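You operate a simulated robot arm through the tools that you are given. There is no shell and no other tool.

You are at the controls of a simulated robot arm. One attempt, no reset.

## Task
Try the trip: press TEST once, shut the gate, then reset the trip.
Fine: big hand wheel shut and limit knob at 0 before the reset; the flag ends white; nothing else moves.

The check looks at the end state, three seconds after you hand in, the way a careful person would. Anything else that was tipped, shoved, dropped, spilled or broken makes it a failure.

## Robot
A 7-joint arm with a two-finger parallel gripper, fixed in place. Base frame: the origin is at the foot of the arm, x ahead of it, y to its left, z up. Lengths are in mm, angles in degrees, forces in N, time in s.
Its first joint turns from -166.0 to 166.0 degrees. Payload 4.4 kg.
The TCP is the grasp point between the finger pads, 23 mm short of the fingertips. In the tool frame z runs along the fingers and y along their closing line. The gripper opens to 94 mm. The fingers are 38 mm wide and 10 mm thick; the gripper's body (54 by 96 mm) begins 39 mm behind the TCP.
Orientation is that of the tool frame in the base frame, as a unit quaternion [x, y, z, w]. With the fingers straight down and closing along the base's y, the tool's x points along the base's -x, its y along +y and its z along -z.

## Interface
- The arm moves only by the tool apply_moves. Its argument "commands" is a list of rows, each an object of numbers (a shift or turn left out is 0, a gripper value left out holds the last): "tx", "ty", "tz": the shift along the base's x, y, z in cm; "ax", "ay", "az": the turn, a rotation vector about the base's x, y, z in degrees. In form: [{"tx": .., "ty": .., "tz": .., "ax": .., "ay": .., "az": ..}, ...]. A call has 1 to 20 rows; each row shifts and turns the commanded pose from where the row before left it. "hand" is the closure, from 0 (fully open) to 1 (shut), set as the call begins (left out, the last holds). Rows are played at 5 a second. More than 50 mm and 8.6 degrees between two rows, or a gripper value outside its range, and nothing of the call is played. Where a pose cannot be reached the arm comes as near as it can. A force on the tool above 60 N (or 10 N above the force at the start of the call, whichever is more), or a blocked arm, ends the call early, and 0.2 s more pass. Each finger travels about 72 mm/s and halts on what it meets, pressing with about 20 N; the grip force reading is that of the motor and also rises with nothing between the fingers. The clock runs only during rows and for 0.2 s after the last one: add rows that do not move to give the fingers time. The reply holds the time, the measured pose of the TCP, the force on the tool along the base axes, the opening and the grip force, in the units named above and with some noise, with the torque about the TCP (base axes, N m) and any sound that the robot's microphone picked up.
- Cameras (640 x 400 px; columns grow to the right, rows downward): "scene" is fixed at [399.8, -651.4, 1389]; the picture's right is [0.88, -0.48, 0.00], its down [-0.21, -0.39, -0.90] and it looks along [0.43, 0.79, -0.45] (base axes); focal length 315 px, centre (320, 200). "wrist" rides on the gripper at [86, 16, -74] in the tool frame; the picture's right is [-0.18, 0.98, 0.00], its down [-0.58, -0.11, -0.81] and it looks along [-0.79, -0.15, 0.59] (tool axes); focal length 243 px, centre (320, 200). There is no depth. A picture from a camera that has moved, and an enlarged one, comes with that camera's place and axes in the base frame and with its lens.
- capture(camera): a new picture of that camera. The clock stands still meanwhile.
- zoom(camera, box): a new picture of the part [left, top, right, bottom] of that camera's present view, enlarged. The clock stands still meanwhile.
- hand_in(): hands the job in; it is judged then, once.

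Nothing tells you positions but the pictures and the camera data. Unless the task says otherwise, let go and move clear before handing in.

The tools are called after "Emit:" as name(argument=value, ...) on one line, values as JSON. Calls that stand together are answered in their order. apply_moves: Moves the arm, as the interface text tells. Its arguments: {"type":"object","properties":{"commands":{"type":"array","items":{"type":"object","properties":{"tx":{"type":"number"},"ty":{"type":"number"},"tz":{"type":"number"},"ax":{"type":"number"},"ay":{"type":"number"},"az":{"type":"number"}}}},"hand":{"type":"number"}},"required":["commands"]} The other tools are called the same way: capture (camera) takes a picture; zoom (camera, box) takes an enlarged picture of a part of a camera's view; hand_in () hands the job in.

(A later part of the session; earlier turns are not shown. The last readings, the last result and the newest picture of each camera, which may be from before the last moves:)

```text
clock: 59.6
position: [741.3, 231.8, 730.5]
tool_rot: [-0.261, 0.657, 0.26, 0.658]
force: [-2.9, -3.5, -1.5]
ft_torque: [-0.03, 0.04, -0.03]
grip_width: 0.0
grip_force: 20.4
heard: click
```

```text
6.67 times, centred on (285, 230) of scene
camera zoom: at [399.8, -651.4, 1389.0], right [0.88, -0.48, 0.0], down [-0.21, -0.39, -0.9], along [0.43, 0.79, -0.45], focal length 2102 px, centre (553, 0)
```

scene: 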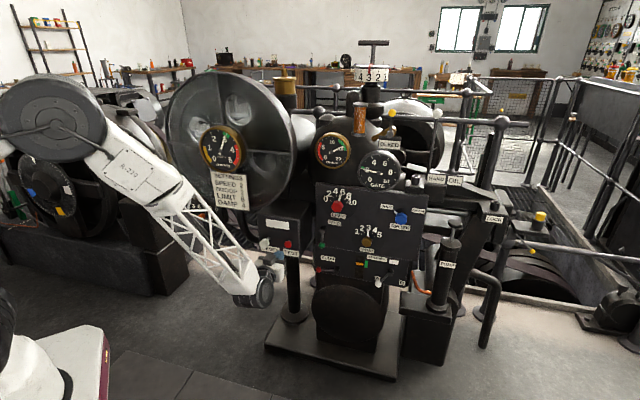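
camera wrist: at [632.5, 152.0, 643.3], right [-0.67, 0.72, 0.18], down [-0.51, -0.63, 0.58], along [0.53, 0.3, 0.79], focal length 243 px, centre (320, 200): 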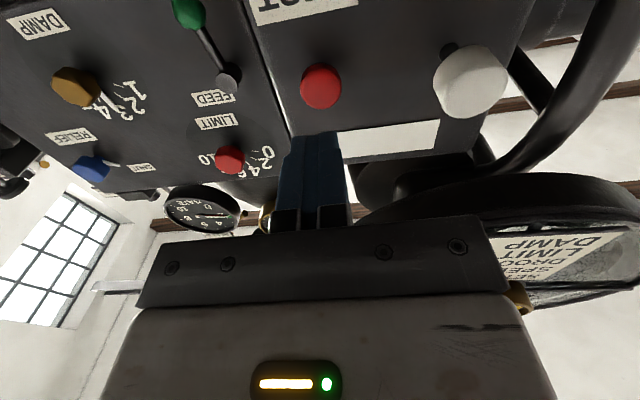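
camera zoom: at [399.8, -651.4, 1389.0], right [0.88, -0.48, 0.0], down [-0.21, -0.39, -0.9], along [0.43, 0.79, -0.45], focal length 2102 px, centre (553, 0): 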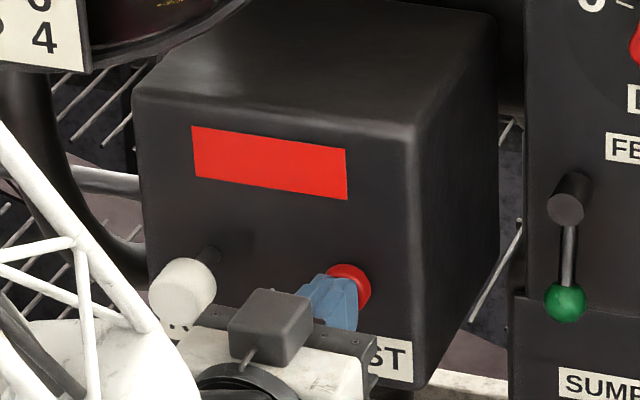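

The click was heard and the flag went red, so the trip fired. I'll back straight off and see what else changed (gate gauge, wheel).

Emit:
apply_moves(commands=[{"tx": -1.46, "ty": -1.37}, {"tx": -2.2, "ty": -2.05}, {"tx": -2.9, "ty": -2.7}, {"tx": -2.9, "ty": -2.7}, {"tx": -2.9, "ty": -2.7}, {}])

Emit:
capture(camera="scene")

Emit:
zoom(camera="scene", box=[300, 100, 460, 220])

Emit:
zoom(camera="scene", box=[150, 60, 330, 220])

Emit:
zoom(camera="scene", box=[630, 0, 640, 400])

```text
clock: 61.0
position: [619.4, 117.5, 730.8]
tool_rot: [-0.262, 0.656, 0.26, 0.659]
force: [0.1, -0.3, -0.6]
ft_torque: [0.0, -0.02, -0.02]
grip_width: 0.0
grip_force: 19.9
```

```text
taken
```

scene: 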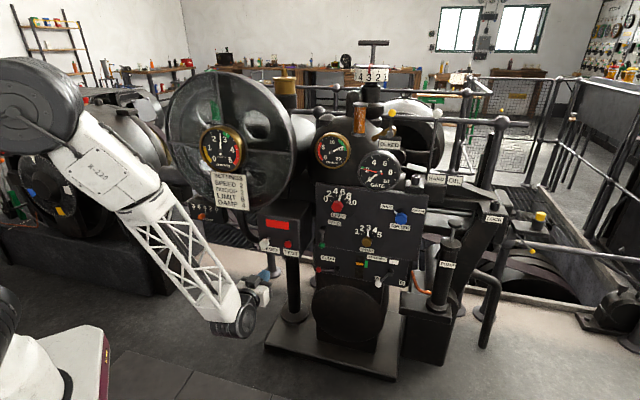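

```text
3.33 times, centred on (380, 160) of scene
camera zoom: at [399.8, -651.4, 1389.0], right [0.88, -0.48, 0.0], down [-0.21, -0.39, -0.9], along [0.43, 0.79, -0.45], focal length 1051 px, centre (120, 333)
```

zoom: 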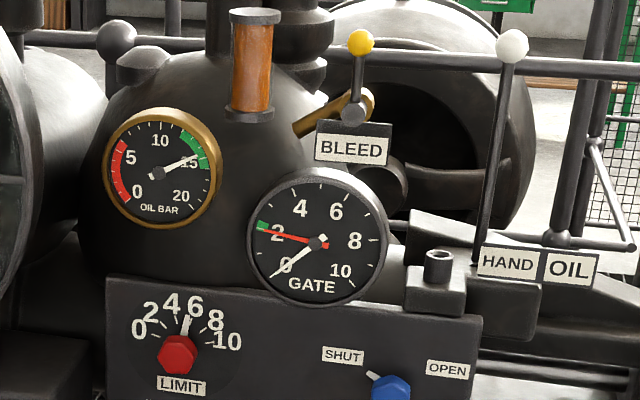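

```text
2.50 times, centred on (240, 140) of scene
camera zoom: at [399.8, -651.4, 1389.0], right [0.88, -0.48, 0.0], down [-0.21, -0.39, -0.9], along [0.43, 0.79, -0.45], focal length 788 px, centre (520, 350)
```

zoom: 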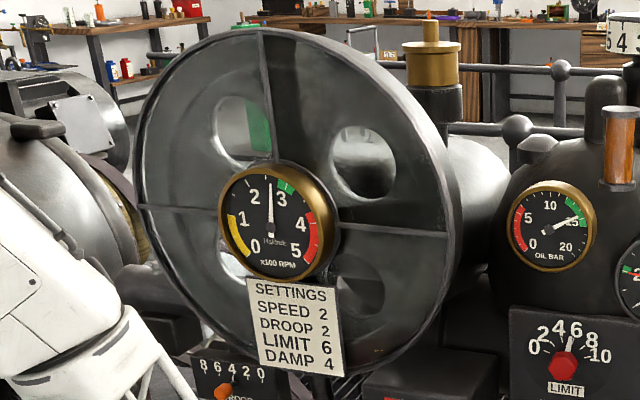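

```text
1.00 times, centred on (635, 200) of scene (not enlarged: the box is as wide or as high as the picture)
camera zoom: at [399.8, -651.4, 1389.0], right [0.88, -0.48, 0.0], down [-0.21, -0.39, -0.9], along [0.43, 0.79, -0.45], focal length 315 px, centre (5, 200)
```

zoom: 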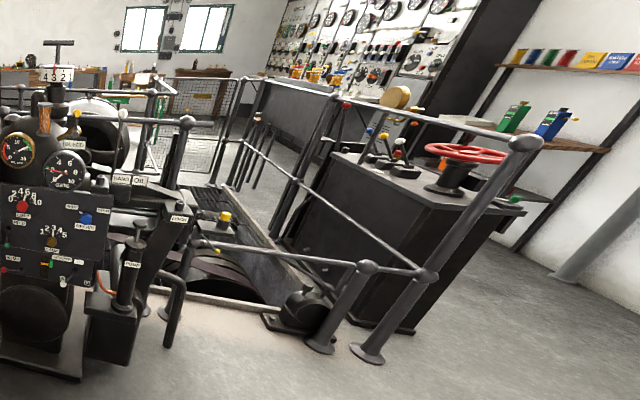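

The trip shut the gate pointer (white) to 0, while a red pointer still shows 2, probably the hand-wheel position. I'll look at the gauge up close, then examine the pedestal disk from nearby since it might be the hand wheel.

Emit:
zoom(camera="scene", box=[350, 140, 410, 195])

Emit:
apply_moves(commands=[{"tx": -2, "ty": -2}, {"ax": -5.5, "ay": 5.8}, {"ax": -5.5, "ay": 5.8}, {"ax": -5.5, "ay": 5.8}, {"ax": -5.5, "ay": 5.8}, {"ax": -5.5, "ay": 5.8}, {"ax": -5.5, "ay": 5.8}, {"ax": -5.5, "ay": 5.8}, {"ax": -5.5, "ay": 5.8}, {"ax": -5.5, "ay": 5.8}, {"tz": -4}, {"tz": -4}, {"tz": -4}, {"tz": -4}, {"tz": -4}, {"tz": -4}, {}])

Emit:
capture(camera="wrist")

Emit:
capture(camera="scene")

```text
7.27 times, centred on (380, 168) of scene
camera zoom: at [399.8, -651.4, 1389.0], right [0.88, -0.48, 0.0], down [-0.21, -0.39, -0.9], along [0.43, 0.79, -0.45], focal length 2293 px, centre (-116, 436)
```

zoom: 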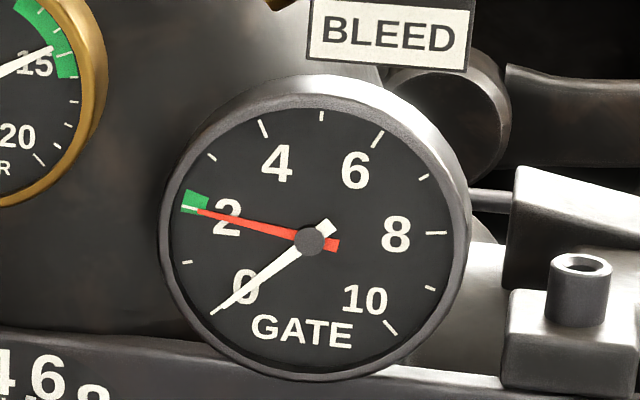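

```text
clock: 64.7
position: [597.8, 97.5, 488.8]
tool_rot: [-0.367, 0.917, 0.056, 0.148]
force: [0.8, -0.7, -0.3]
ft_torque: [0.01, 0.01, 0.0]
grip_width: 0.1
grip_force: 20.4
```

```text
taken
camera wrist: at [510.2, 36.7, 532.1], right [-0.55, 0.83, 0.05], down [0.29, 0.13, 0.95], along [0.78, 0.54, -0.31], focal length 243 px, centre (320, 200)
```

wrist: 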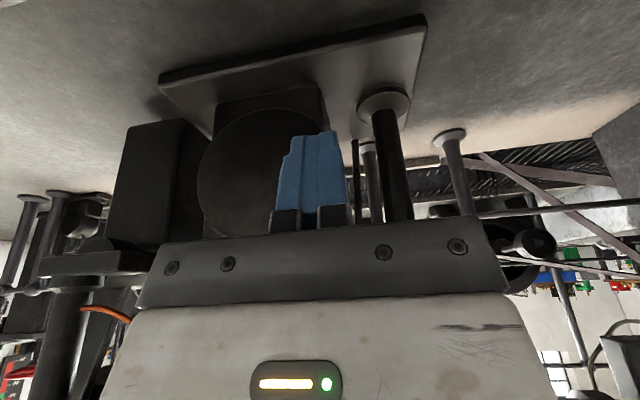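

```text
taken
```

scene: 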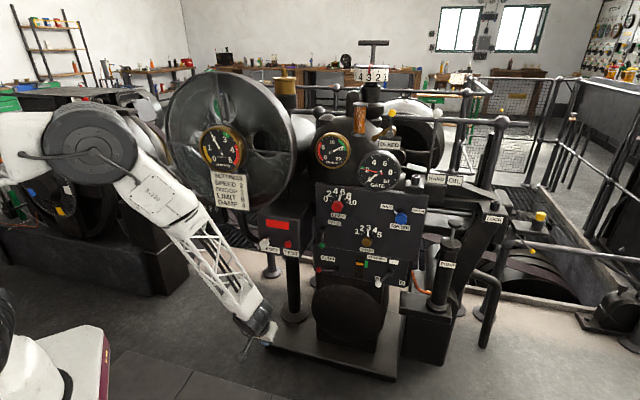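

Emit:
zoom(camera="wrist", box=[420, 110, 640, 400])

Emit:
zoom(camera="wrist", box=[490, 190, 590, 320])

Emit:
zoom(camera="wrist", box=[150, 60, 350, 240])

Emit:
zoom(camera="wrist", box=[630, 0, 640, 400])

```text
1.38 times, centred on (530, 255) of wrist
camera zoom: at [510.2, 36.7, 532.1], right [-0.55, 0.83, 0.05], down [0.29, 0.13, 0.95], along [0.78, 0.54, -0.31], focal length 335 px, centre (30, 124)
```

zoom: 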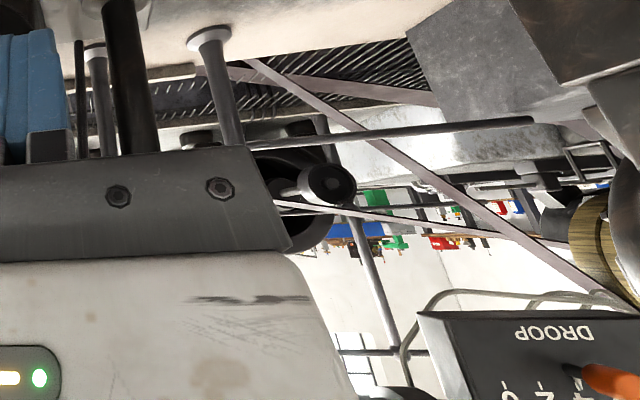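

```text
3.08 times, centred on (540, 255) of wrist
camera zoom: at [510.2, 36.7, 532.1], right [-0.55, 0.83, 0.05], down [0.29, 0.13, 0.95], along [0.78, 0.54, -0.31], focal length 746 px, centre (-357, 31)
```

zoom: 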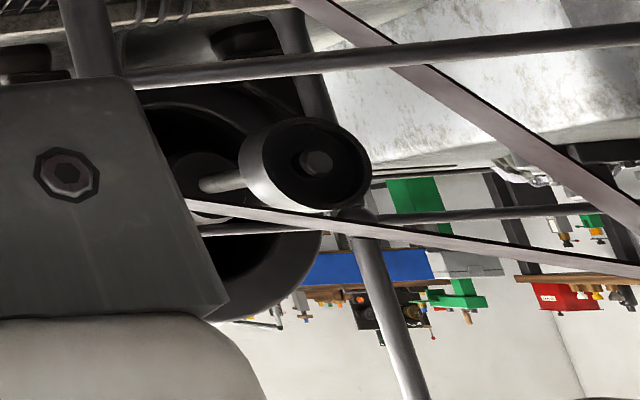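

```text
2.22 times, centred on (250, 150) of wrist
camera zoom: at [510.2, 36.7, 532.1], right [-0.55, 0.83, 0.05], down [0.29, 0.13, 0.95], along [0.78, 0.54, -0.31], focal length 539 px, centre (476, 311)
```

zoom: 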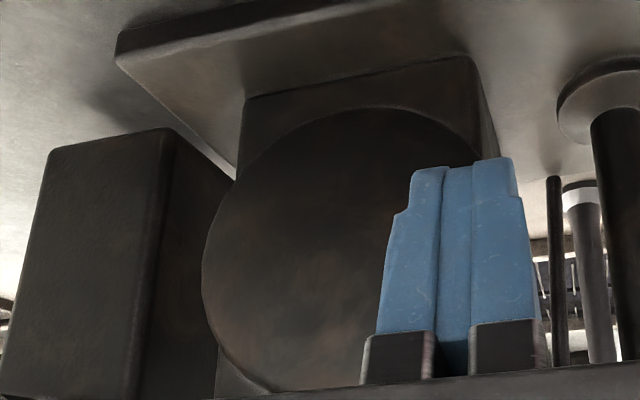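

```text
1.00 times, centred on (635, 200) of wrist (not enlarged: the box is as wide or as high as the picture)
camera zoom: at [510.2, 36.7, 532.1], right [-0.55, 0.83, 0.05], down [0.29, 0.13, 0.95], along [0.78, 0.54, -0.31], focal length 243 px, centre (5, 200)
```

zoom: 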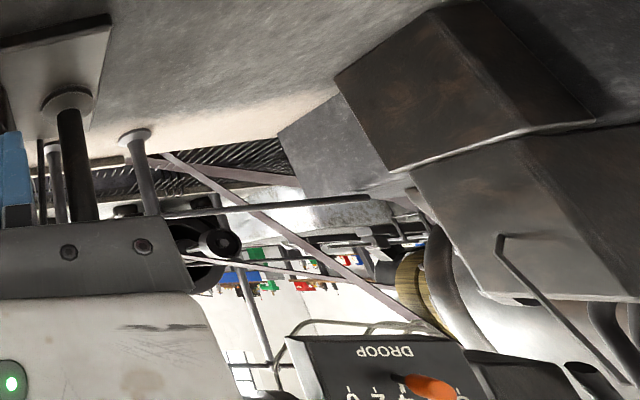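

The pedestal disk is a plain cover. The limit knob is certainly needed, so I'll do that next: raise, level the tool, open the fingers, and come up in front of the knob at about (930, 194, 866).

Emit:
apply_moves(commands=[{"tz": 4}, {"tz": 4}, {"tz": 4}, {"tz": 4}, {"tz": 4}, {"tz": 3, "ax": 5.5, "ay": -5.8}, {"tz": 3, "ax": 5.5, "ay": -5.8}, {"tz": 3, "ax": 5.5, "ay": -5.8}, {"tz": 3, "ax": 5.5, "ay": -5.8}, {"tz": 3, "ax": 5.5, "ay": -5.8}, {"tz": 2, "ax": 5.5, "ay": -5.8}, {"ax": 5.5, "ay": -5.8}, {"ax": 5.5, "ay": -5.8}, {"ax": 5.5, "ay": -5.8}, {}], hand=0.3)

```text
clock: 67.8
position: [599.4, 96.2, 860.0]
tool_rot: [-0.26, 0.657, 0.26, 0.659]
force: [0.1, -0.2, -0.1]
ft_torque: [0.0, 0.05, -0.03]
grip_width: 65.6
grip_force: 0.0
```

Emit:
apply_moves(commands=[{"tx": 3.7, "ty": -0.1, "tz": 0.1}, {"tx": 3.7, "ty": -0.1, "tz": 0.1}, {"tx": 3.7, "ty": -0.1, "tz": 0.1}, {"tx": 3.7, "ty": -0.1, "tz": 0.1}, {"tx": 3.7, "ty": -0.1, "tz": 0.1}, {"tx": 3.6, "ty": -0.1, "tz": 0.1}, {}])

Emit:
capture(camera="wrist")

Emit:
zoom(camera="wrist", box=[220, 20, 420, 240])

Emit:
zoom(camera="scene", box=[300, 150, 420, 250])

```text
clock: 69.5
position: [821.1, 92.7, 866.0]
tool_rot: [-0.261, 0.656, 0.26, 0.658]
force: [0.7, 0.1, 0.2]
ft_torque: [-0.01, -0.02, 0.02]
grip_width: 65.8
grip_force: 0.0
```

```text
taken
camera wrist: at [754.9, 53.0, 778.7], right [-0.67, 0.72, 0.18], down [-0.51, -0.63, 0.58], along [0.53, 0.3, 0.79], focal length 243 px, centre (320, 200)
```

wrist: 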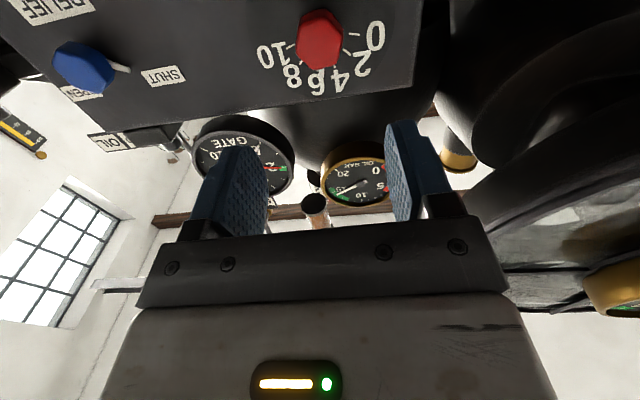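

```text
1.82 times, centred on (320, 130) of wrist
camera zoom: at [754.9, 53.0, 778.7], right [-0.67, 0.72, 0.18], down [-0.51, -0.63, 0.58], along [0.53, 0.3, 0.79], focal length 441 px, centre (320, 327)
```

zoom: 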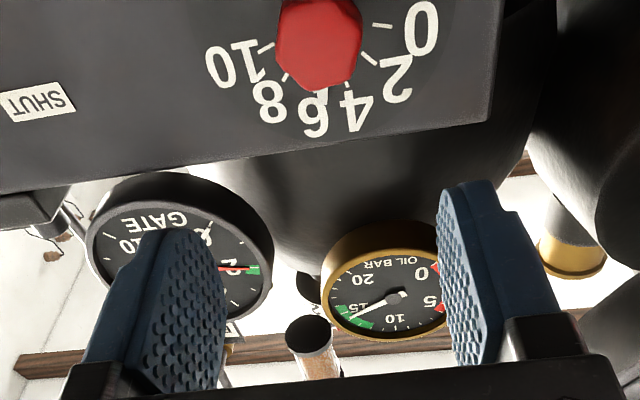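

```text
4.00 times, centred on (360, 200) of scene
camera zoom: at [399.8, -651.4, 1389.0], right [0.88, -0.48, 0.0], down [-0.21, -0.39, -0.9], along [0.43, 0.79, -0.45], focal length 1261 px, centre (160, 200)
```

zoom: 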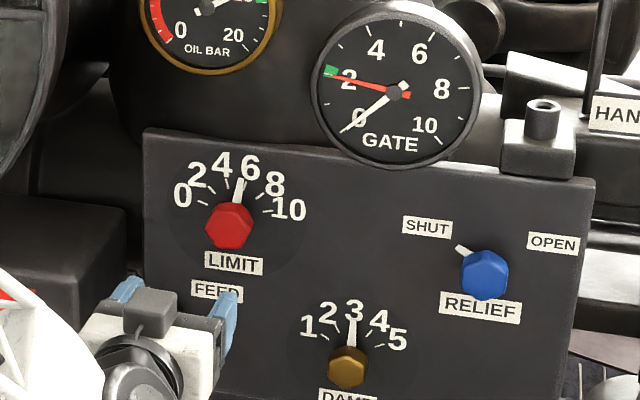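

Emit:
zoom(camera="scene", box=[322, 182, 362, 222])

Emit:
zoom(camera="wrist", box=[260, 0, 380, 100])

```text
10.00 times, centred on (342, 202) of scene
camera zoom: at [399.8, -651.4, 1389.0], right [0.88, -0.48, 0.0], down [-0.21, -0.39, -0.9], along [0.43, 0.79, -0.45], focal length 3153 px, centre (100, 180)
```

zoom: 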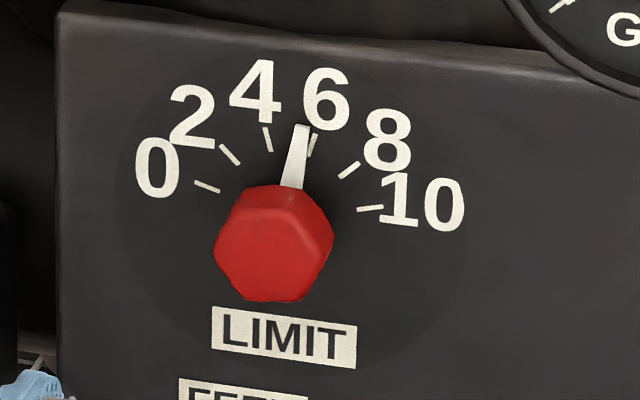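

```text
4.00 times, centred on (320, 50) of wrist
camera zoom: at [754.9, 53.0, 778.7], right [-0.67, 0.72, 0.18], down [-0.51, -0.63, 0.58], along [0.53, 0.3, 0.79], focal length 970 px, centre (320, 800)
```

zoom: 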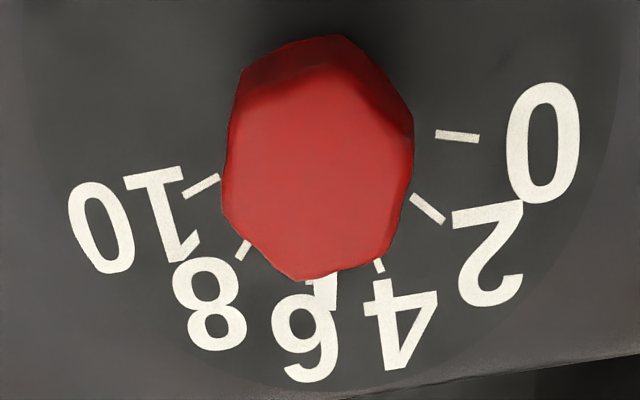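

The limit pointer reads about 5.6, so 0 is roughly 85° counter-clockwise. The knob's flats are about 9° clockwise from horizontal. I'll roll the tool to match and advance with the fingers open around the knob.

Emit:
apply_moves(commands=[{"ax": 3.3, "ay": 3.1}, {"ax": 3.3, "ay": 3.1}, {"tx": 1.46, "ty": 1.37}, {"tx": 1.46, "ty": 1.37}, {"tx": 1.46, "ty": 1.37}, {"tx": 1.46, "ty": 1.37}, {}])

Emit:
capture(camera="wrist")

Emit:
zoom(camera="scene", box=[310, 180, 370, 230])

```text
clock: 71.0
position: [877.8, 147.3, 867.1]
tool_rot: [-0.208, 0.675, 0.311, 0.636]
force: [-0.5, 0.2, 0.5]
ft_torque: [0.02, 0.02, 0.02]
grip_width: 65.9
grip_force: 0.0
```

```text
taken
camera wrist: at [803.6, 117.4, 782.8], right [-0.65, 0.69, 0.33], down [-0.45, -0.7, 0.56], along [0.61, 0.21, 0.76], focal length 243 px, centre (320, 200)
```

wrist: 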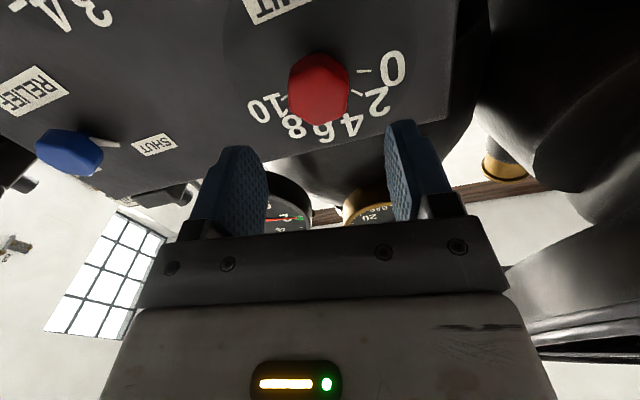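

```text
8.00 times, centred on (340, 205) of scene
camera zoom: at [399.8, -651.4, 1389.0], right [0.88, -0.48, 0.0], down [-0.21, -0.39, -0.9], along [0.43, 0.79, -0.45], focal length 2522 px, centre (160, 160)
```

zoom: 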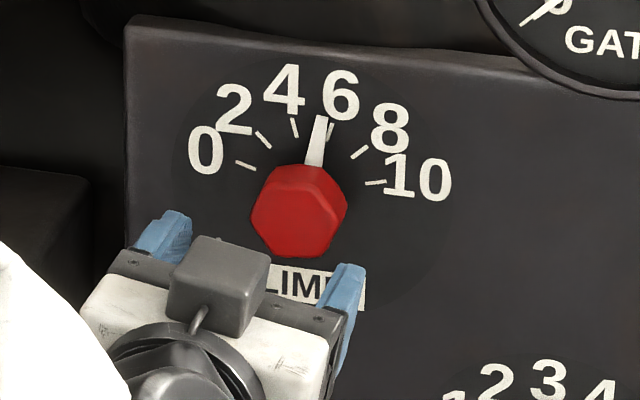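

Laterally centred. The knob axis seems about 4 mm lower than the TCP, so I'll correct that and advance another 45 mm.

Emit:
apply_moves(commands=[{"tz": -0.4}, {"tx": 1.1, "ty": 1.03}, {"tx": 1.1, "ty": 1.03}, {"tx": 1.1, "ty": 1.03}, {}])

Emit:
capture(camera="wrist")

Emit:
zoom(camera="scene", box=[310, 180, 370, 230])

```text
clock: 72.2
position: [912.2, 177.1, 862.8]
tool_rot: [-0.208, 0.675, 0.311, 0.636]
force: [-0.5, 0.2, -0.1]
ft_torque: [-0.03, -0.03, 0.03]
grip_width: 65.7
grip_force: 0.1
```

```text
taken
camera wrist: at [837.4, 147.6, 779.7], right [-0.65, 0.69, 0.33], down [-0.45, -0.7, 0.56], along [0.61, 0.21, 0.76], focal length 243 px, centre (320, 200)
```

wrist: 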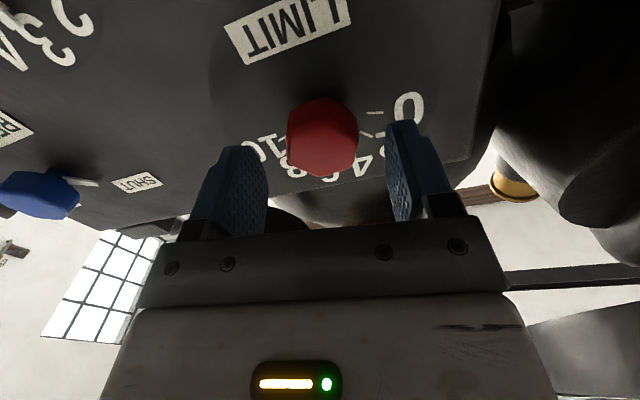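

```text
8.00 times, centred on (340, 205) of scene
camera zoom: at [399.8, -651.4, 1389.0], right [0.88, -0.48, 0.0], down [-0.21, -0.39, -0.9], along [0.43, 0.79, -0.45], focal length 2522 px, centre (160, 160)
```

zoom: 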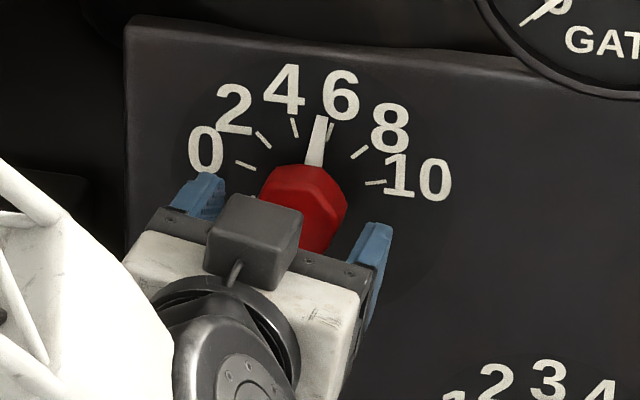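

Emit:
apply_moves(commands=[{"tx": 0.73, "ty": 0.684}, {"tx": 0.73, "ty": 0.684}, {}])

Emit:
zoom(camera="wrist", box=[180, 40, 480, 240])

Emit:
zoom(camera="scene", box=[310, 180, 370, 230])

```text
clock: 73.0
position: [926.3, 190.6, 863.2]
tool_rot: [-0.208, 0.675, 0.311, 0.636]
force: [0.3, 0.6, 0.2]
ft_torque: [0.03, 0.04, 0.0]
grip_width: 65.8
grip_force: 0.1
```

```text
2.00 times, centred on (330, 140) of wrist
camera zoom: at [851.6, 161.2, 778.7], right [-0.65, 0.69, 0.33], down [-0.45, -0.7, 0.56], along [0.61, 0.21, 0.76], focal length 485 px, centre (300, 320)
```

zoom: 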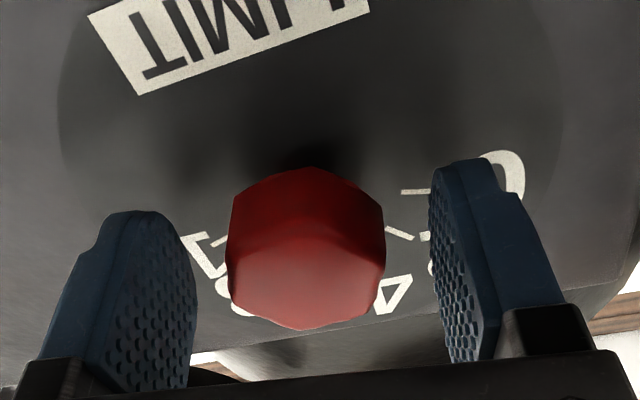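

```text
8.00 times, centred on (340, 205) of scene
camera zoom: at [399.8, -651.4, 1389.0], right [0.88, -0.48, 0.0], down [-0.21, -0.39, -0.9], along [0.43, 0.79, -0.45], focal length 2522 px, centre (160, 160)
```

zoom: 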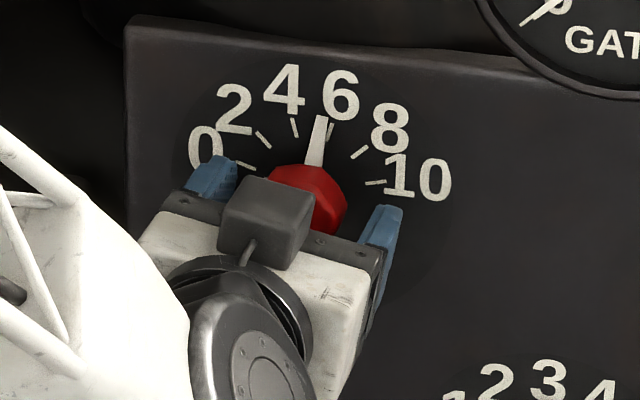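

The fingertips are past the knob face and about 10 mm short of the panel. Closing on the knob.

Emit:
apply_moves(commands=[{}, {}, {}, {}], hand=1)

Emit:
zoom(camera="scene", box=[310, 180, 370, 230])

Emit:
zoom(camera="wrist", box=[180, 40, 480, 240])

```text
clock: 74.0
position: [926.9, 191.8, 862.3]
tool_rot: [-0.209, 0.675, 0.312, 0.636]
force: [-23.2, 15.7, 5.9]
ft_torque: [0.14, -0.2, 0.53]
grip_width: 39.7
grip_force: 44.4
```

```text
8.00 times, centred on (340, 205) of scene
camera zoom: at [399.8, -651.4, 1389.0], right [0.88, -0.48, 0.0], down [-0.21, -0.39, -0.9], along [0.43, 0.79, -0.45], focal length 2522 px, centre (160, 160)
```

zoom: 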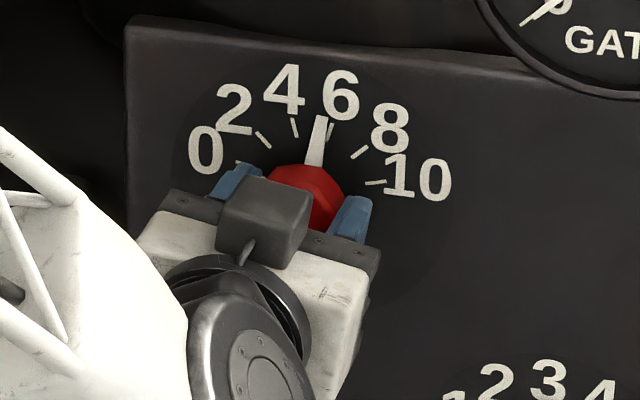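

```text
2.00 times, centred on (330, 140) of wrist
camera zoom: at [851.2, 161.9, 778.8], right [-0.65, 0.69, 0.33], down [-0.45, -0.7, 0.56], along [0.61, 0.21, 0.76], focal length 485 px, centre (300, 320)
```

zoom: 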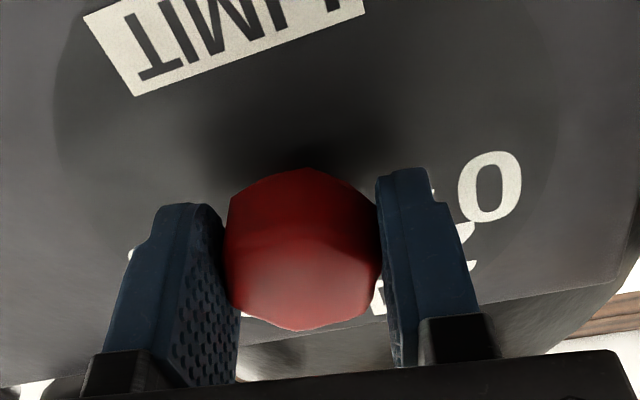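

The knob is gripped at 39.7 mm with a side load pushing towards -u, so I'll relieve that by shifting about 2 mm.

Emit:
apply_moves(commands=[{"tx": -0.07, "ty": 0.073}, {"tx": -0.07, "ty": 0.073}, {}])

```text
clock: 74.8
position: [926.3, 191.4, 863.5]
tool_rot: [-0.206, 0.676, 0.31, 0.636]
force: [20.5, 7.4, -9.7]
ft_torque: [-0.59, 0.6, -0.28]
grip_width: 39.4
grip_force: 44.8
```

Emit:
apply_moves(commands=[{"ax": -2.9, "ay": -2.7}, {"ax": -2.9, "ay": -2.7}, {"ax": -2.9, "ay": -2.7}, {}])

Emit:
zoom(camera="scene", box=[310, 180, 370, 230])

```text
clock: 76.0
position: [925.8, 191.3, 863.6]
tool_rot: [-0.277, 0.65, 0.243, 0.664]
force: [24.1, 1.7, -8.2]
ft_torque: [-0.28, 0.33, -0.33]
grip_width: 39.1
grip_force: 45.4
stopped in row 4: the force on the tool passed its limit at 61 N (the readings are from after the stop); the commanded pose is now the measured one
```

```text
8.00 times, centred on (340, 205) of scene
camera zoom: at [399.8, -651.4, 1389.0], right [0.88, -0.48, 0.0], down [-0.21, -0.39, -0.9], along [0.43, 0.79, -0.45], focal length 2522 px, centre (160, 160)
```

zoom: 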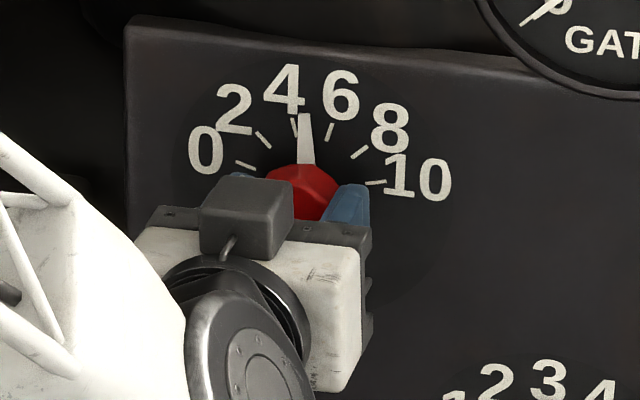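

The knob turns with the grip (now about 4.5). The axes are slightly off and load up, so I'll relieve by a small shift and continue in smaller steps.

Emit:
apply_moves(commands=[{"tx": 0.055, "ty": -0.058}, {"tz": 0.1}, {}])

```text
clock: 76.8
position: [924.5, 190.9, 862.5]
tool_rot: [-0.275, 0.651, 0.242, 0.664]
force: [19.5, 1.9, -19.4]
ft_torque: [-0.06, 0.13, -0.29]
grip_width: 39.5
grip_force: 44.9
```

Emit:
apply_moves(commands=[{"tz": -0.15}, {"tx": 0.073, "ty": 0.068}, {"tx": 0.035, "ty": -0.036}, {}])

```text
clock: 77.8
position: [926.3, 192.4, 862.9]
tool_rot: [-0.277, 0.65, 0.243, 0.665]
force: [-29.6, -21.9, -0.6]
ft_torque: [0.03, -0.04, 0.05]
grip_width: 39.5
grip_force: 45.6
```

Emit:
apply_moves(commands=[{"tx": -0.05, "ty": -0.047}, {}])

```text
clock: 78.4
position: [926.9, 191.9, 863.1]
tool_rot: [-0.277, 0.65, 0.242, 0.665]
force: [-23.6, -11.9, -1.9]
ft_torque: [0.04, -0.03, 0.1]
grip_width: 39.6
grip_force: 45.1
```

Emit:
apply_moves(commands=[{"tx": -0.05, "ty": -0.02}, {}])

```text
clock: 79.0
position: [925.8, 191.5, 863.2]
tool_rot: [-0.277, 0.65, 0.244, 0.664]
force: [1.3, 5.5, -12.0]
ft_torque: [0.01, -0.02, 0.0]
grip_width: 39.6
grip_force: 45.1
```

Forces are nearly balanced. Continuing the counter-clockwise rotation in small increments.

Emit:
apply_moves(commands=[{"tz": -0.04}, {"ax": -2.2, "ay": -2.05}, {"ax": -2.2, "ay": -2.05}, {"ax": -2.2, "ay": -2.05}, {}])

```text
clock: 80.2
position: [926.4, 190.7, 862.3]
tool_rot: [-0.327, 0.627, 0.189, 0.682]
force: [18.1, 32.3, -10.4]
ft_torque: [-0.17, 0.1, 0.02]
grip_width: 39.7
grip_force: 45.2
```

Emit:
apply_moves(commands=[{"tx": 0.003, "ty": 0.07, "tz": -0.04}, {"ax": -2.2, "ay": -2.05}, {"ax": -2.2, "ay": -2.05}, {}])

Emit:
zoom(camera="scene", box=[310, 180, 370, 230])

```text
clock: 81.2
position: [925.3, 191.0, 862.0]
tool_rot: [-0.359, 0.608, 0.152, 0.692]
force: [4.1, 4.6, 14.4]
ft_torque: [0.41, -0.41, -0.03]
grip_width: 39.4
grip_force: 45.0
```

```text
8.00 times, centred on (340, 205) of scene
camera zoom: at [399.8, -651.4, 1389.0], right [0.88, -0.48, 0.0], down [-0.21, -0.39, -0.9], along [0.43, 0.79, -0.45], focal length 2522 px, centre (160, 160)
```

zoom: 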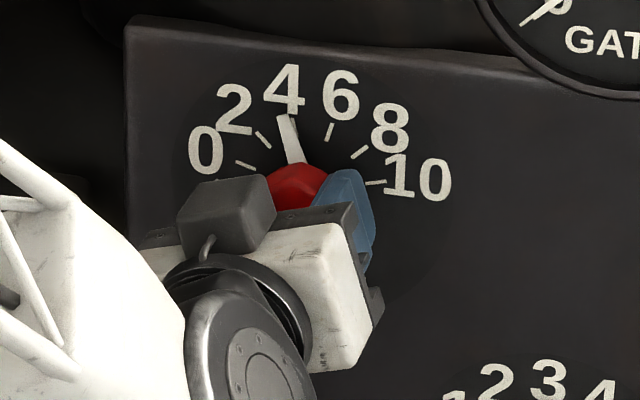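

The pointer is near 3.7 and the forces are fine. Continuing.

Emit:
apply_moves(commands=[{"ax": -2.2, "ay": -2.05, "tz": 0.03}, {"ax": -2.2, "ay": -2.05}, {"ax": -2.2, "ay": -2.05}, {}])

```text
clock: 82.2
position: [925.1, 189.6, 863.8]
tool_rot: [-0.406, 0.578, 0.099, 0.701]
force: [0.2, -8.2, 20.5]
ft_torque: [0.51, -0.5, -0.13]
grip_width: 39.8
grip_force: 45.1
```

Emit:
apply_moves(commands=[{"tz": 0.08}, {"ax": -2.2, "ay": -2.05}, {"ax": -2.2, "ay": -2.05}, {"ax": -2.2, "ay": -2.05}, {}])

```text
clock: 82.9
position: [928.0, 190.0, 861.4]
tool_rot: [-0.425, 0.573, 0.091, 0.695]
force: [-11.4, 9.9, 3.2]
ft_torque: [0.0, -0.09, 0.39]
grip_width: 39.8
grip_force: 44.9
out of reach, approached as far as the arm can: row 2, 3
stopped in row 3: the force on the tool passed its limit at 77 N (the readings are from after the stop); the commanded pose is now the measured one
```

I reached the wrist's range. I'll let go, back off, and regrip on another pair of flats after checking the pointer.

Emit:
apply_moves(commands=[{}, {}, {}], hand=0.3)

Emit:
zoom(camera="scene", box=[310, 180, 370, 230])

Emit:
zoom(camera="wrist", box=[180, 40, 480, 240])

```text
clock: 83.7
position: [928.6, 189.2, 861.0]
tool_rot: [-0.425, 0.573, 0.09, 0.695]
force: [0.3, -0.2, -0.3]
ft_torque: [0.01, -0.03, -0.01]
grip_width: 65.7
grip_force: 0.0
```

```text
8.00 times, centred on (340, 205) of scene
camera zoom: at [399.8, -651.4, 1389.0], right [0.88, -0.48, 0.0], down [-0.21, -0.39, -0.9], along [0.43, 0.79, -0.45], focal length 2522 px, centre (160, 160)
```

zoom: 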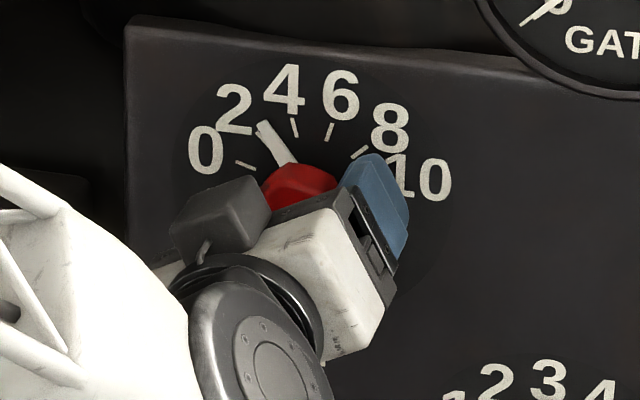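

```text
2.00 times, centred on (330, 140) of wrist
camera zoom: at [893.3, 116.6, 778.4], right [-0.66, 0.68, -0.32], down [-0.7, -0.42, 0.58], along [0.26, 0.6, 0.75], focal length 485 px, centre (300, 320)
```

zoom: 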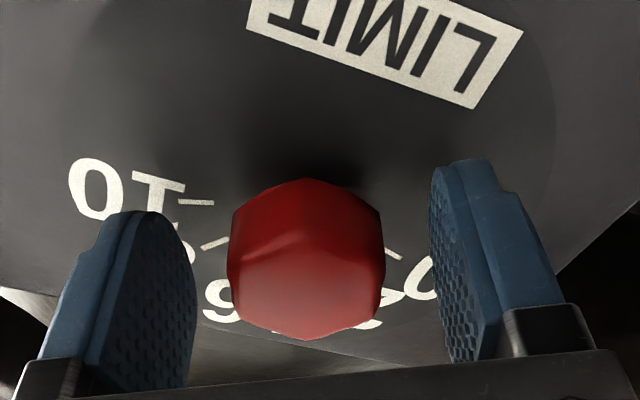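

The pointer is at about 3. I'll back off 11 mm so the tips stay in front of the pointer, and roll back 60° for the next pair of flats.

Emit:
apply_moves(commands=[{"tx": -0.8, "ty": -0.75}, {"tx": -1.5, "ty": -1.37}, {"ax": 5.5, "ay": 5.1}, {"ax": 5.5, "ay": 5.1}, {"ax": 5.5, "ay": 5.1}, {"ax": 5.5, "ay": 5.1}, {"ax": 5.5, "ay": 5.1}, {"ax": 5.5, "ay": 5.1}, {"ax": 5.5, "ay": 5.1}, {"ax": 5.5, "ay": 5.1}, {}])

Emit:
zoom(camera="wrist", box=[180, 40, 480, 240])

Emit:
zoom(camera="scene", box=[310, 180, 370, 230])

```text
clock: 86.1
position: [905.1, 168.6, 860.3]
tool_rot: [-0.081, 0.699, 0.434, 0.562]
force: [0.1, -0.2, 0.0]
ft_torque: [0.02, -0.02, 0.0]
grip_width: 65.8
grip_force: 0.1
```

```text
2.00 times, centred on (330, 140) of wrist
camera zoom: at [812.2, 158.8, 793.7], right [-0.53, 0.53, 0.66], down [-0.31, -0.85, 0.43], along [0.79, 0.03, 0.61], focal length 485 px, centre (300, 320)
```

zoom: 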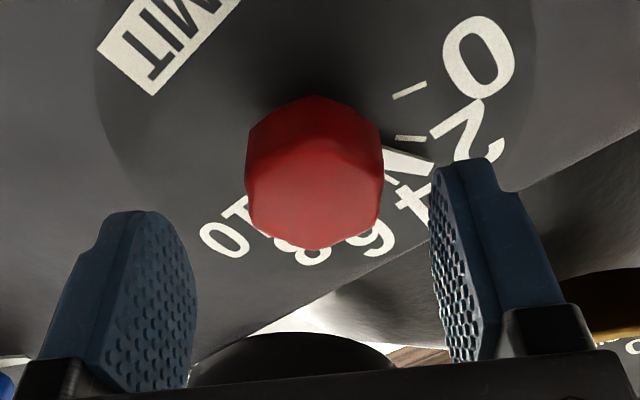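

```text
8.00 times, centred on (340, 205) of scene
camera zoom: at [399.8, -651.4, 1389.0], right [0.88, -0.48, 0.0], down [-0.21, -0.39, -0.9], along [0.43, 0.79, -0.45], focal length 2522 px, centre (160, 160)
```

zoom: 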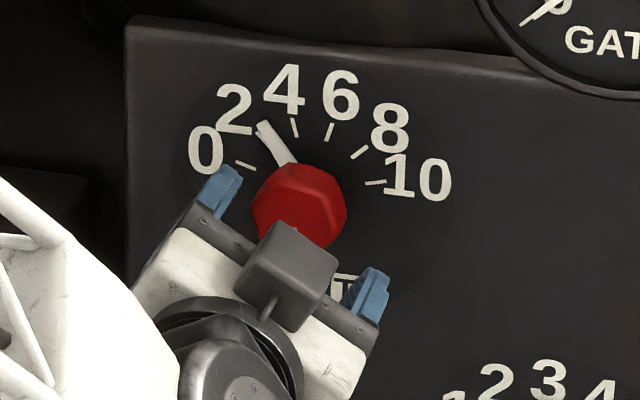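

Flats are aligned again and I need a few mm of centring. Then I'll advance 21 mm and close.

Emit:
apply_moves(commands=[{"tx": -0.18, "ty": 0.19, "tz": 0.25}, {"tx": 0.73, "ty": 0.684}, {"tx": 0.8, "ty": 0.75}, {}])

Emit:
zoom(camera="wrist", box=[180, 40, 480, 240])

```text
clock: 87.1
position: [919.0, 184.8, 863.8]
tool_rot: [-0.08, 0.7, 0.433, 0.562]
force: [0.4, 0.8, 0.1]
ft_torque: [-0.03, 0.02, 0.0]
grip_width: 66.0
grip_force: 0.0
```

```text
2.00 times, centred on (330, 140) of wrist
camera zoom: at [825.2, 175.0, 795.7], right [-0.53, 0.53, 0.66], down [-0.31, -0.85, 0.44], along [0.79, 0.03, 0.61], focal length 485 px, centre (300, 320)
```

zoom: 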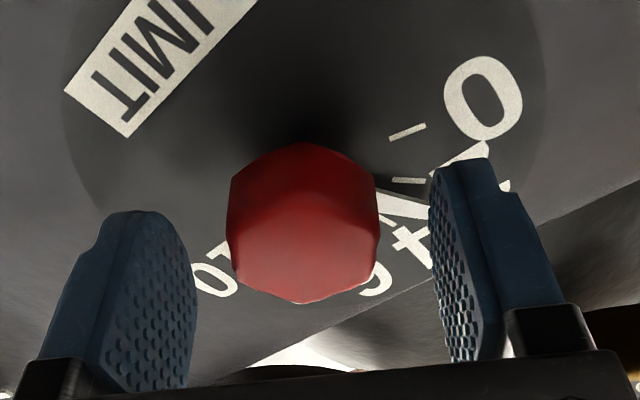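

Emit:
apply_moves(commands=[{}, {}, {}, {}], hand=1)

Emit:
zoom(camera="wrist", box=[180, 40, 480, 240])

Emit:
zoom(camera="scene", box=[310, 180, 370, 230])

```text
clock: 88.1
position: [918.1, 185.0, 863.1]
tool_rot: [-0.082, 0.699, 0.433, 0.563]
force: [-15.9, 6.8, 8.0]
ft_torque: [0.19, -0.24, 0.38]
grip_width: 38.2
grip_force: 44.9
```

```text
2.00 times, centred on (330, 140) of wrist
camera zoom: at [825.0, 175.2, 795.9], right [-0.53, 0.53, 0.66], down [-0.31, -0.85, 0.44], along [0.79, 0.03, 0.61], focal length 485 px, centre (300, 320)
```

zoom: 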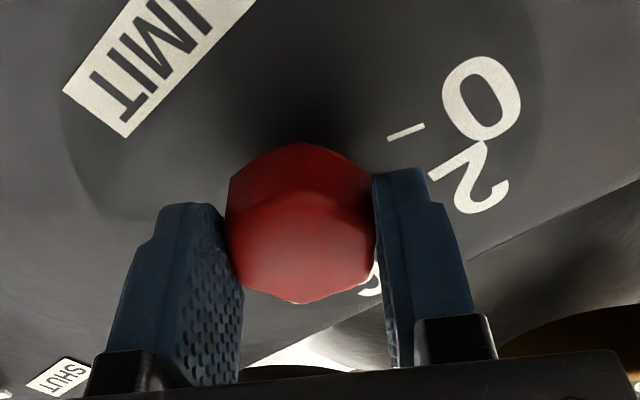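

```text
8.00 times, centred on (340, 205) of scene
camera zoom: at [399.8, -651.4, 1389.0], right [0.88, -0.48, 0.0], down [-0.21, -0.39, -0.9], along [0.43, 0.79, -0.45], focal length 2522 px, centre (160, 160)
```

zoom: 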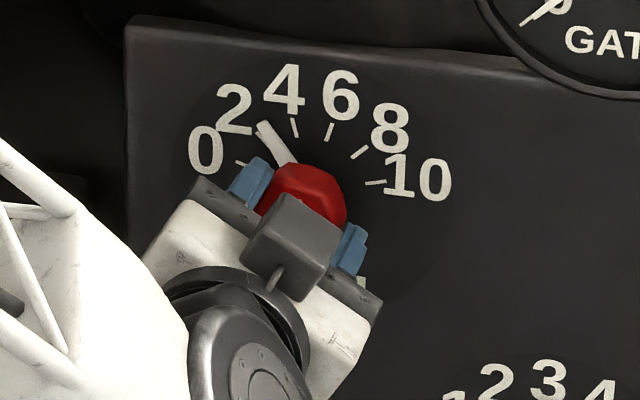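

Good grip. Rotating counter-clockwise again towards 0.

Emit:
apply_moves(commands=[{"tx": -0.05, "ty": 0.05, "tz": 0.04}, {"ax": -2.2, "ay": -2.05}, {"ax": -2.2, "ay": -2.05}, {"ax": -2.2, "ay": -2.05}, {}])

```text
clock: 89.3
position: [918.9, 184.9, 864.0]
tool_rot: [-0.138, 0.692, 0.387, 0.594]
force: [16.9, 11.5, -15.0]
ft_torque: [-0.11, 0.11, -0.05]
grip_width: 38.0
grip_force: 45.4
```

Emit:
apply_moves(commands=[{"tx": 0.025, "ty": 0.02, "tz": -0.06}, {"ax": -2.2, "ay": -2.05}, {"ax": -2.2, "ay": -2.05}, {"ax": -2.2, "ay": -2.05}, {}])

```text
clock: 90.5
position: [919.4, 184.7, 863.1]
tool_rot: [-0.191, 0.681, 0.339, 0.621]
force: [21.6, 9.5, -16.5]
ft_torque: [-0.23, 0.25, -0.06]
grip_width: 38.0
grip_force: 45.1
```

Emit:
apply_moves(commands=[{"tx": 0.04, "ty": 0.005, "tz": -0.07}, {"ax": -2.2, "ay": -2.05}, {"ax": -2.2, "ay": -2.05}, {"ax": -2.2, "ay": -2.05}, {}])

Emit:
zoom(camera="scene", box=[310, 180, 370, 230])

```text
clock: 91.7
position: [919.5, 184.2, 863.7]
tool_rot: [-0.246, 0.664, 0.289, 0.644]
force: [-38.1, -24.6, 9.2]
ft_torque: [0.16, -0.23, 0.4]
grip_width: 38.1
grip_force: 45.6
```

```text
8.00 times, centred on (340, 205) of scene
camera zoom: at [399.8, -651.4, 1389.0], right [0.88, -0.48, 0.0], down [-0.21, -0.39, -0.9], along [0.43, 0.79, -0.45], focal length 2522 px, centre (160, 160)
```

zoom: 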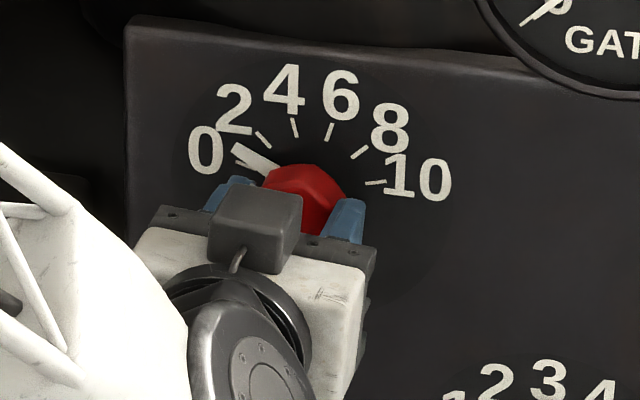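

Emit:
apply_moves(commands=[{"tx": -0.05, "ty": -0.035, "tz": 0.03}, {"ax": -2.2, "ay": -2.05}, {"ax": -2.2, "ay": -2.05}, {}])

```text
clock: 92.7
position: [919.3, 184.7, 863.0]
tool_rot: [-0.279, 0.652, 0.253, 0.658]
force: [-6.4, -14.0, 0.8]
ft_torque: [0.15, -0.11, -0.16]
grip_width: 38.2
grip_force: 45.2
```

Emit:
apply_moves(commands=[{"ax": -2.2, "ay": -2.05}, {"ax": -2.2, "ay": -2.05}, {}])

Emit:
zoom(camera="scene", box=[310, 180, 370, 230])

Emit:
zoom(camera="wrist", box=[300, 0, 500, 140])

```text
clock: 93.5
position: [919.1, 184.9, 863.5]
tool_rot: [-0.314, 0.636, 0.218, 0.67]
force: [5.5, -23.7, 1.2]
ft_torque: [0.6, -0.54, -0.22]
grip_width: 38.1
grip_force: 45.0
```

```text
8.00 times, centred on (340, 205) of scene
camera zoom: at [399.8, -651.4, 1389.0], right [0.88, -0.48, 0.0], down [-0.21, -0.39, -0.9], along [0.43, 0.79, -0.45], focal length 2522 px, centre (160, 160)
```

zoom: 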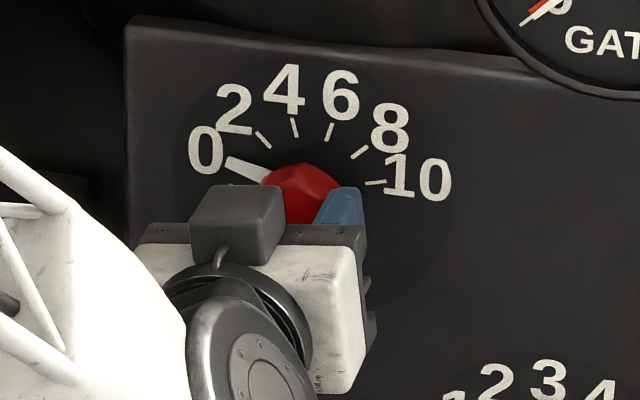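

```text
2.86 times, centred on (400, 70) of wrist
camera zoom: at [862.9, 134.4, 775.4], right [-0.7, 0.72, 0.04], down [-0.56, -0.58, 0.6], along [0.45, 0.39, 0.8], focal length 693 px, centre (91, 571)
```

zoom: 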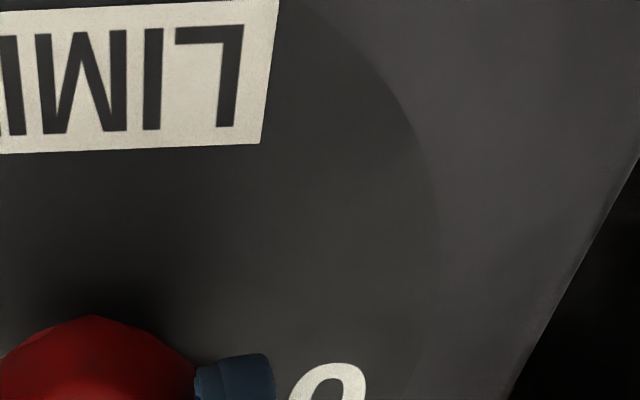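

The red gate pointer now follows down towards 0. A few more degrees remain.

Emit:
apply_moves(commands=[{"ax": -2.2, "ay": -2.05, "ty": -0.02}, {"ax": -2.2, "ay": -2.05}, {}])

Emit:
zoom(camera="scene", box=[310, 180, 370, 230])

Emit:
zoom(camera="scene", box=[350, 140, 410, 195])

```text
clock: 94.3
position: [919.6, 183.2, 862.2]
tool_rot: [-0.346, 0.621, 0.182, 0.679]
force: [32.3, -30.7, -6.9]
ft_torque: [0.25, 1.24, -1.16]
grip_width: 38.5
grip_force: 45.3
```

```text
8.00 times, centred on (340, 205) of scene
camera zoom: at [399.8, -651.4, 1389.0], right [0.88, -0.48, 0.0], down [-0.21, -0.39, -0.9], along [0.43, 0.79, -0.45], focal length 2522 px, centre (160, 160)
```

zoom: 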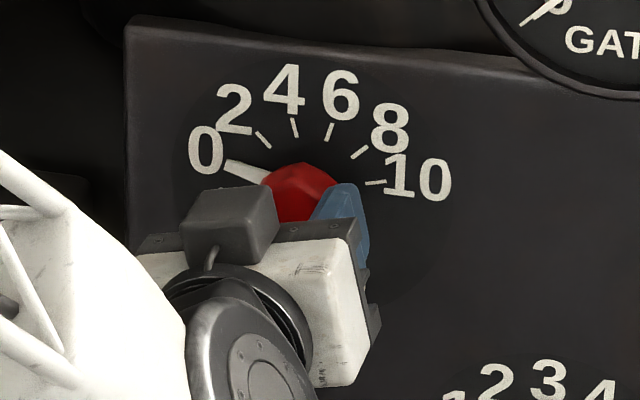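

```text
7.27 times, centred on (380, 168) of scene
camera zoom: at [399.8, -651.4, 1389.0], right [0.88, -0.48, 0.0], down [-0.21, -0.39, -0.9], along [0.43, 0.79, -0.45], focal length 2293 px, centre (-116, 436)
```

zoom: 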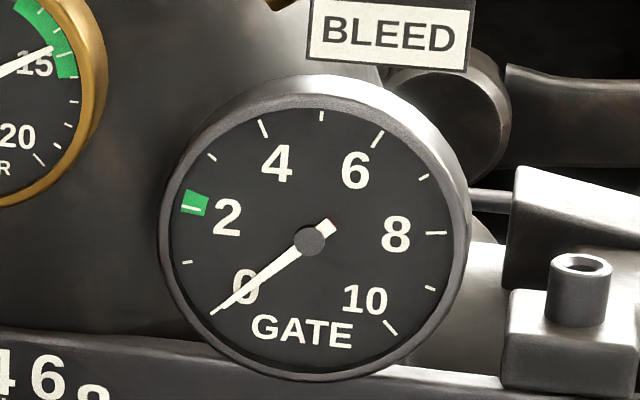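

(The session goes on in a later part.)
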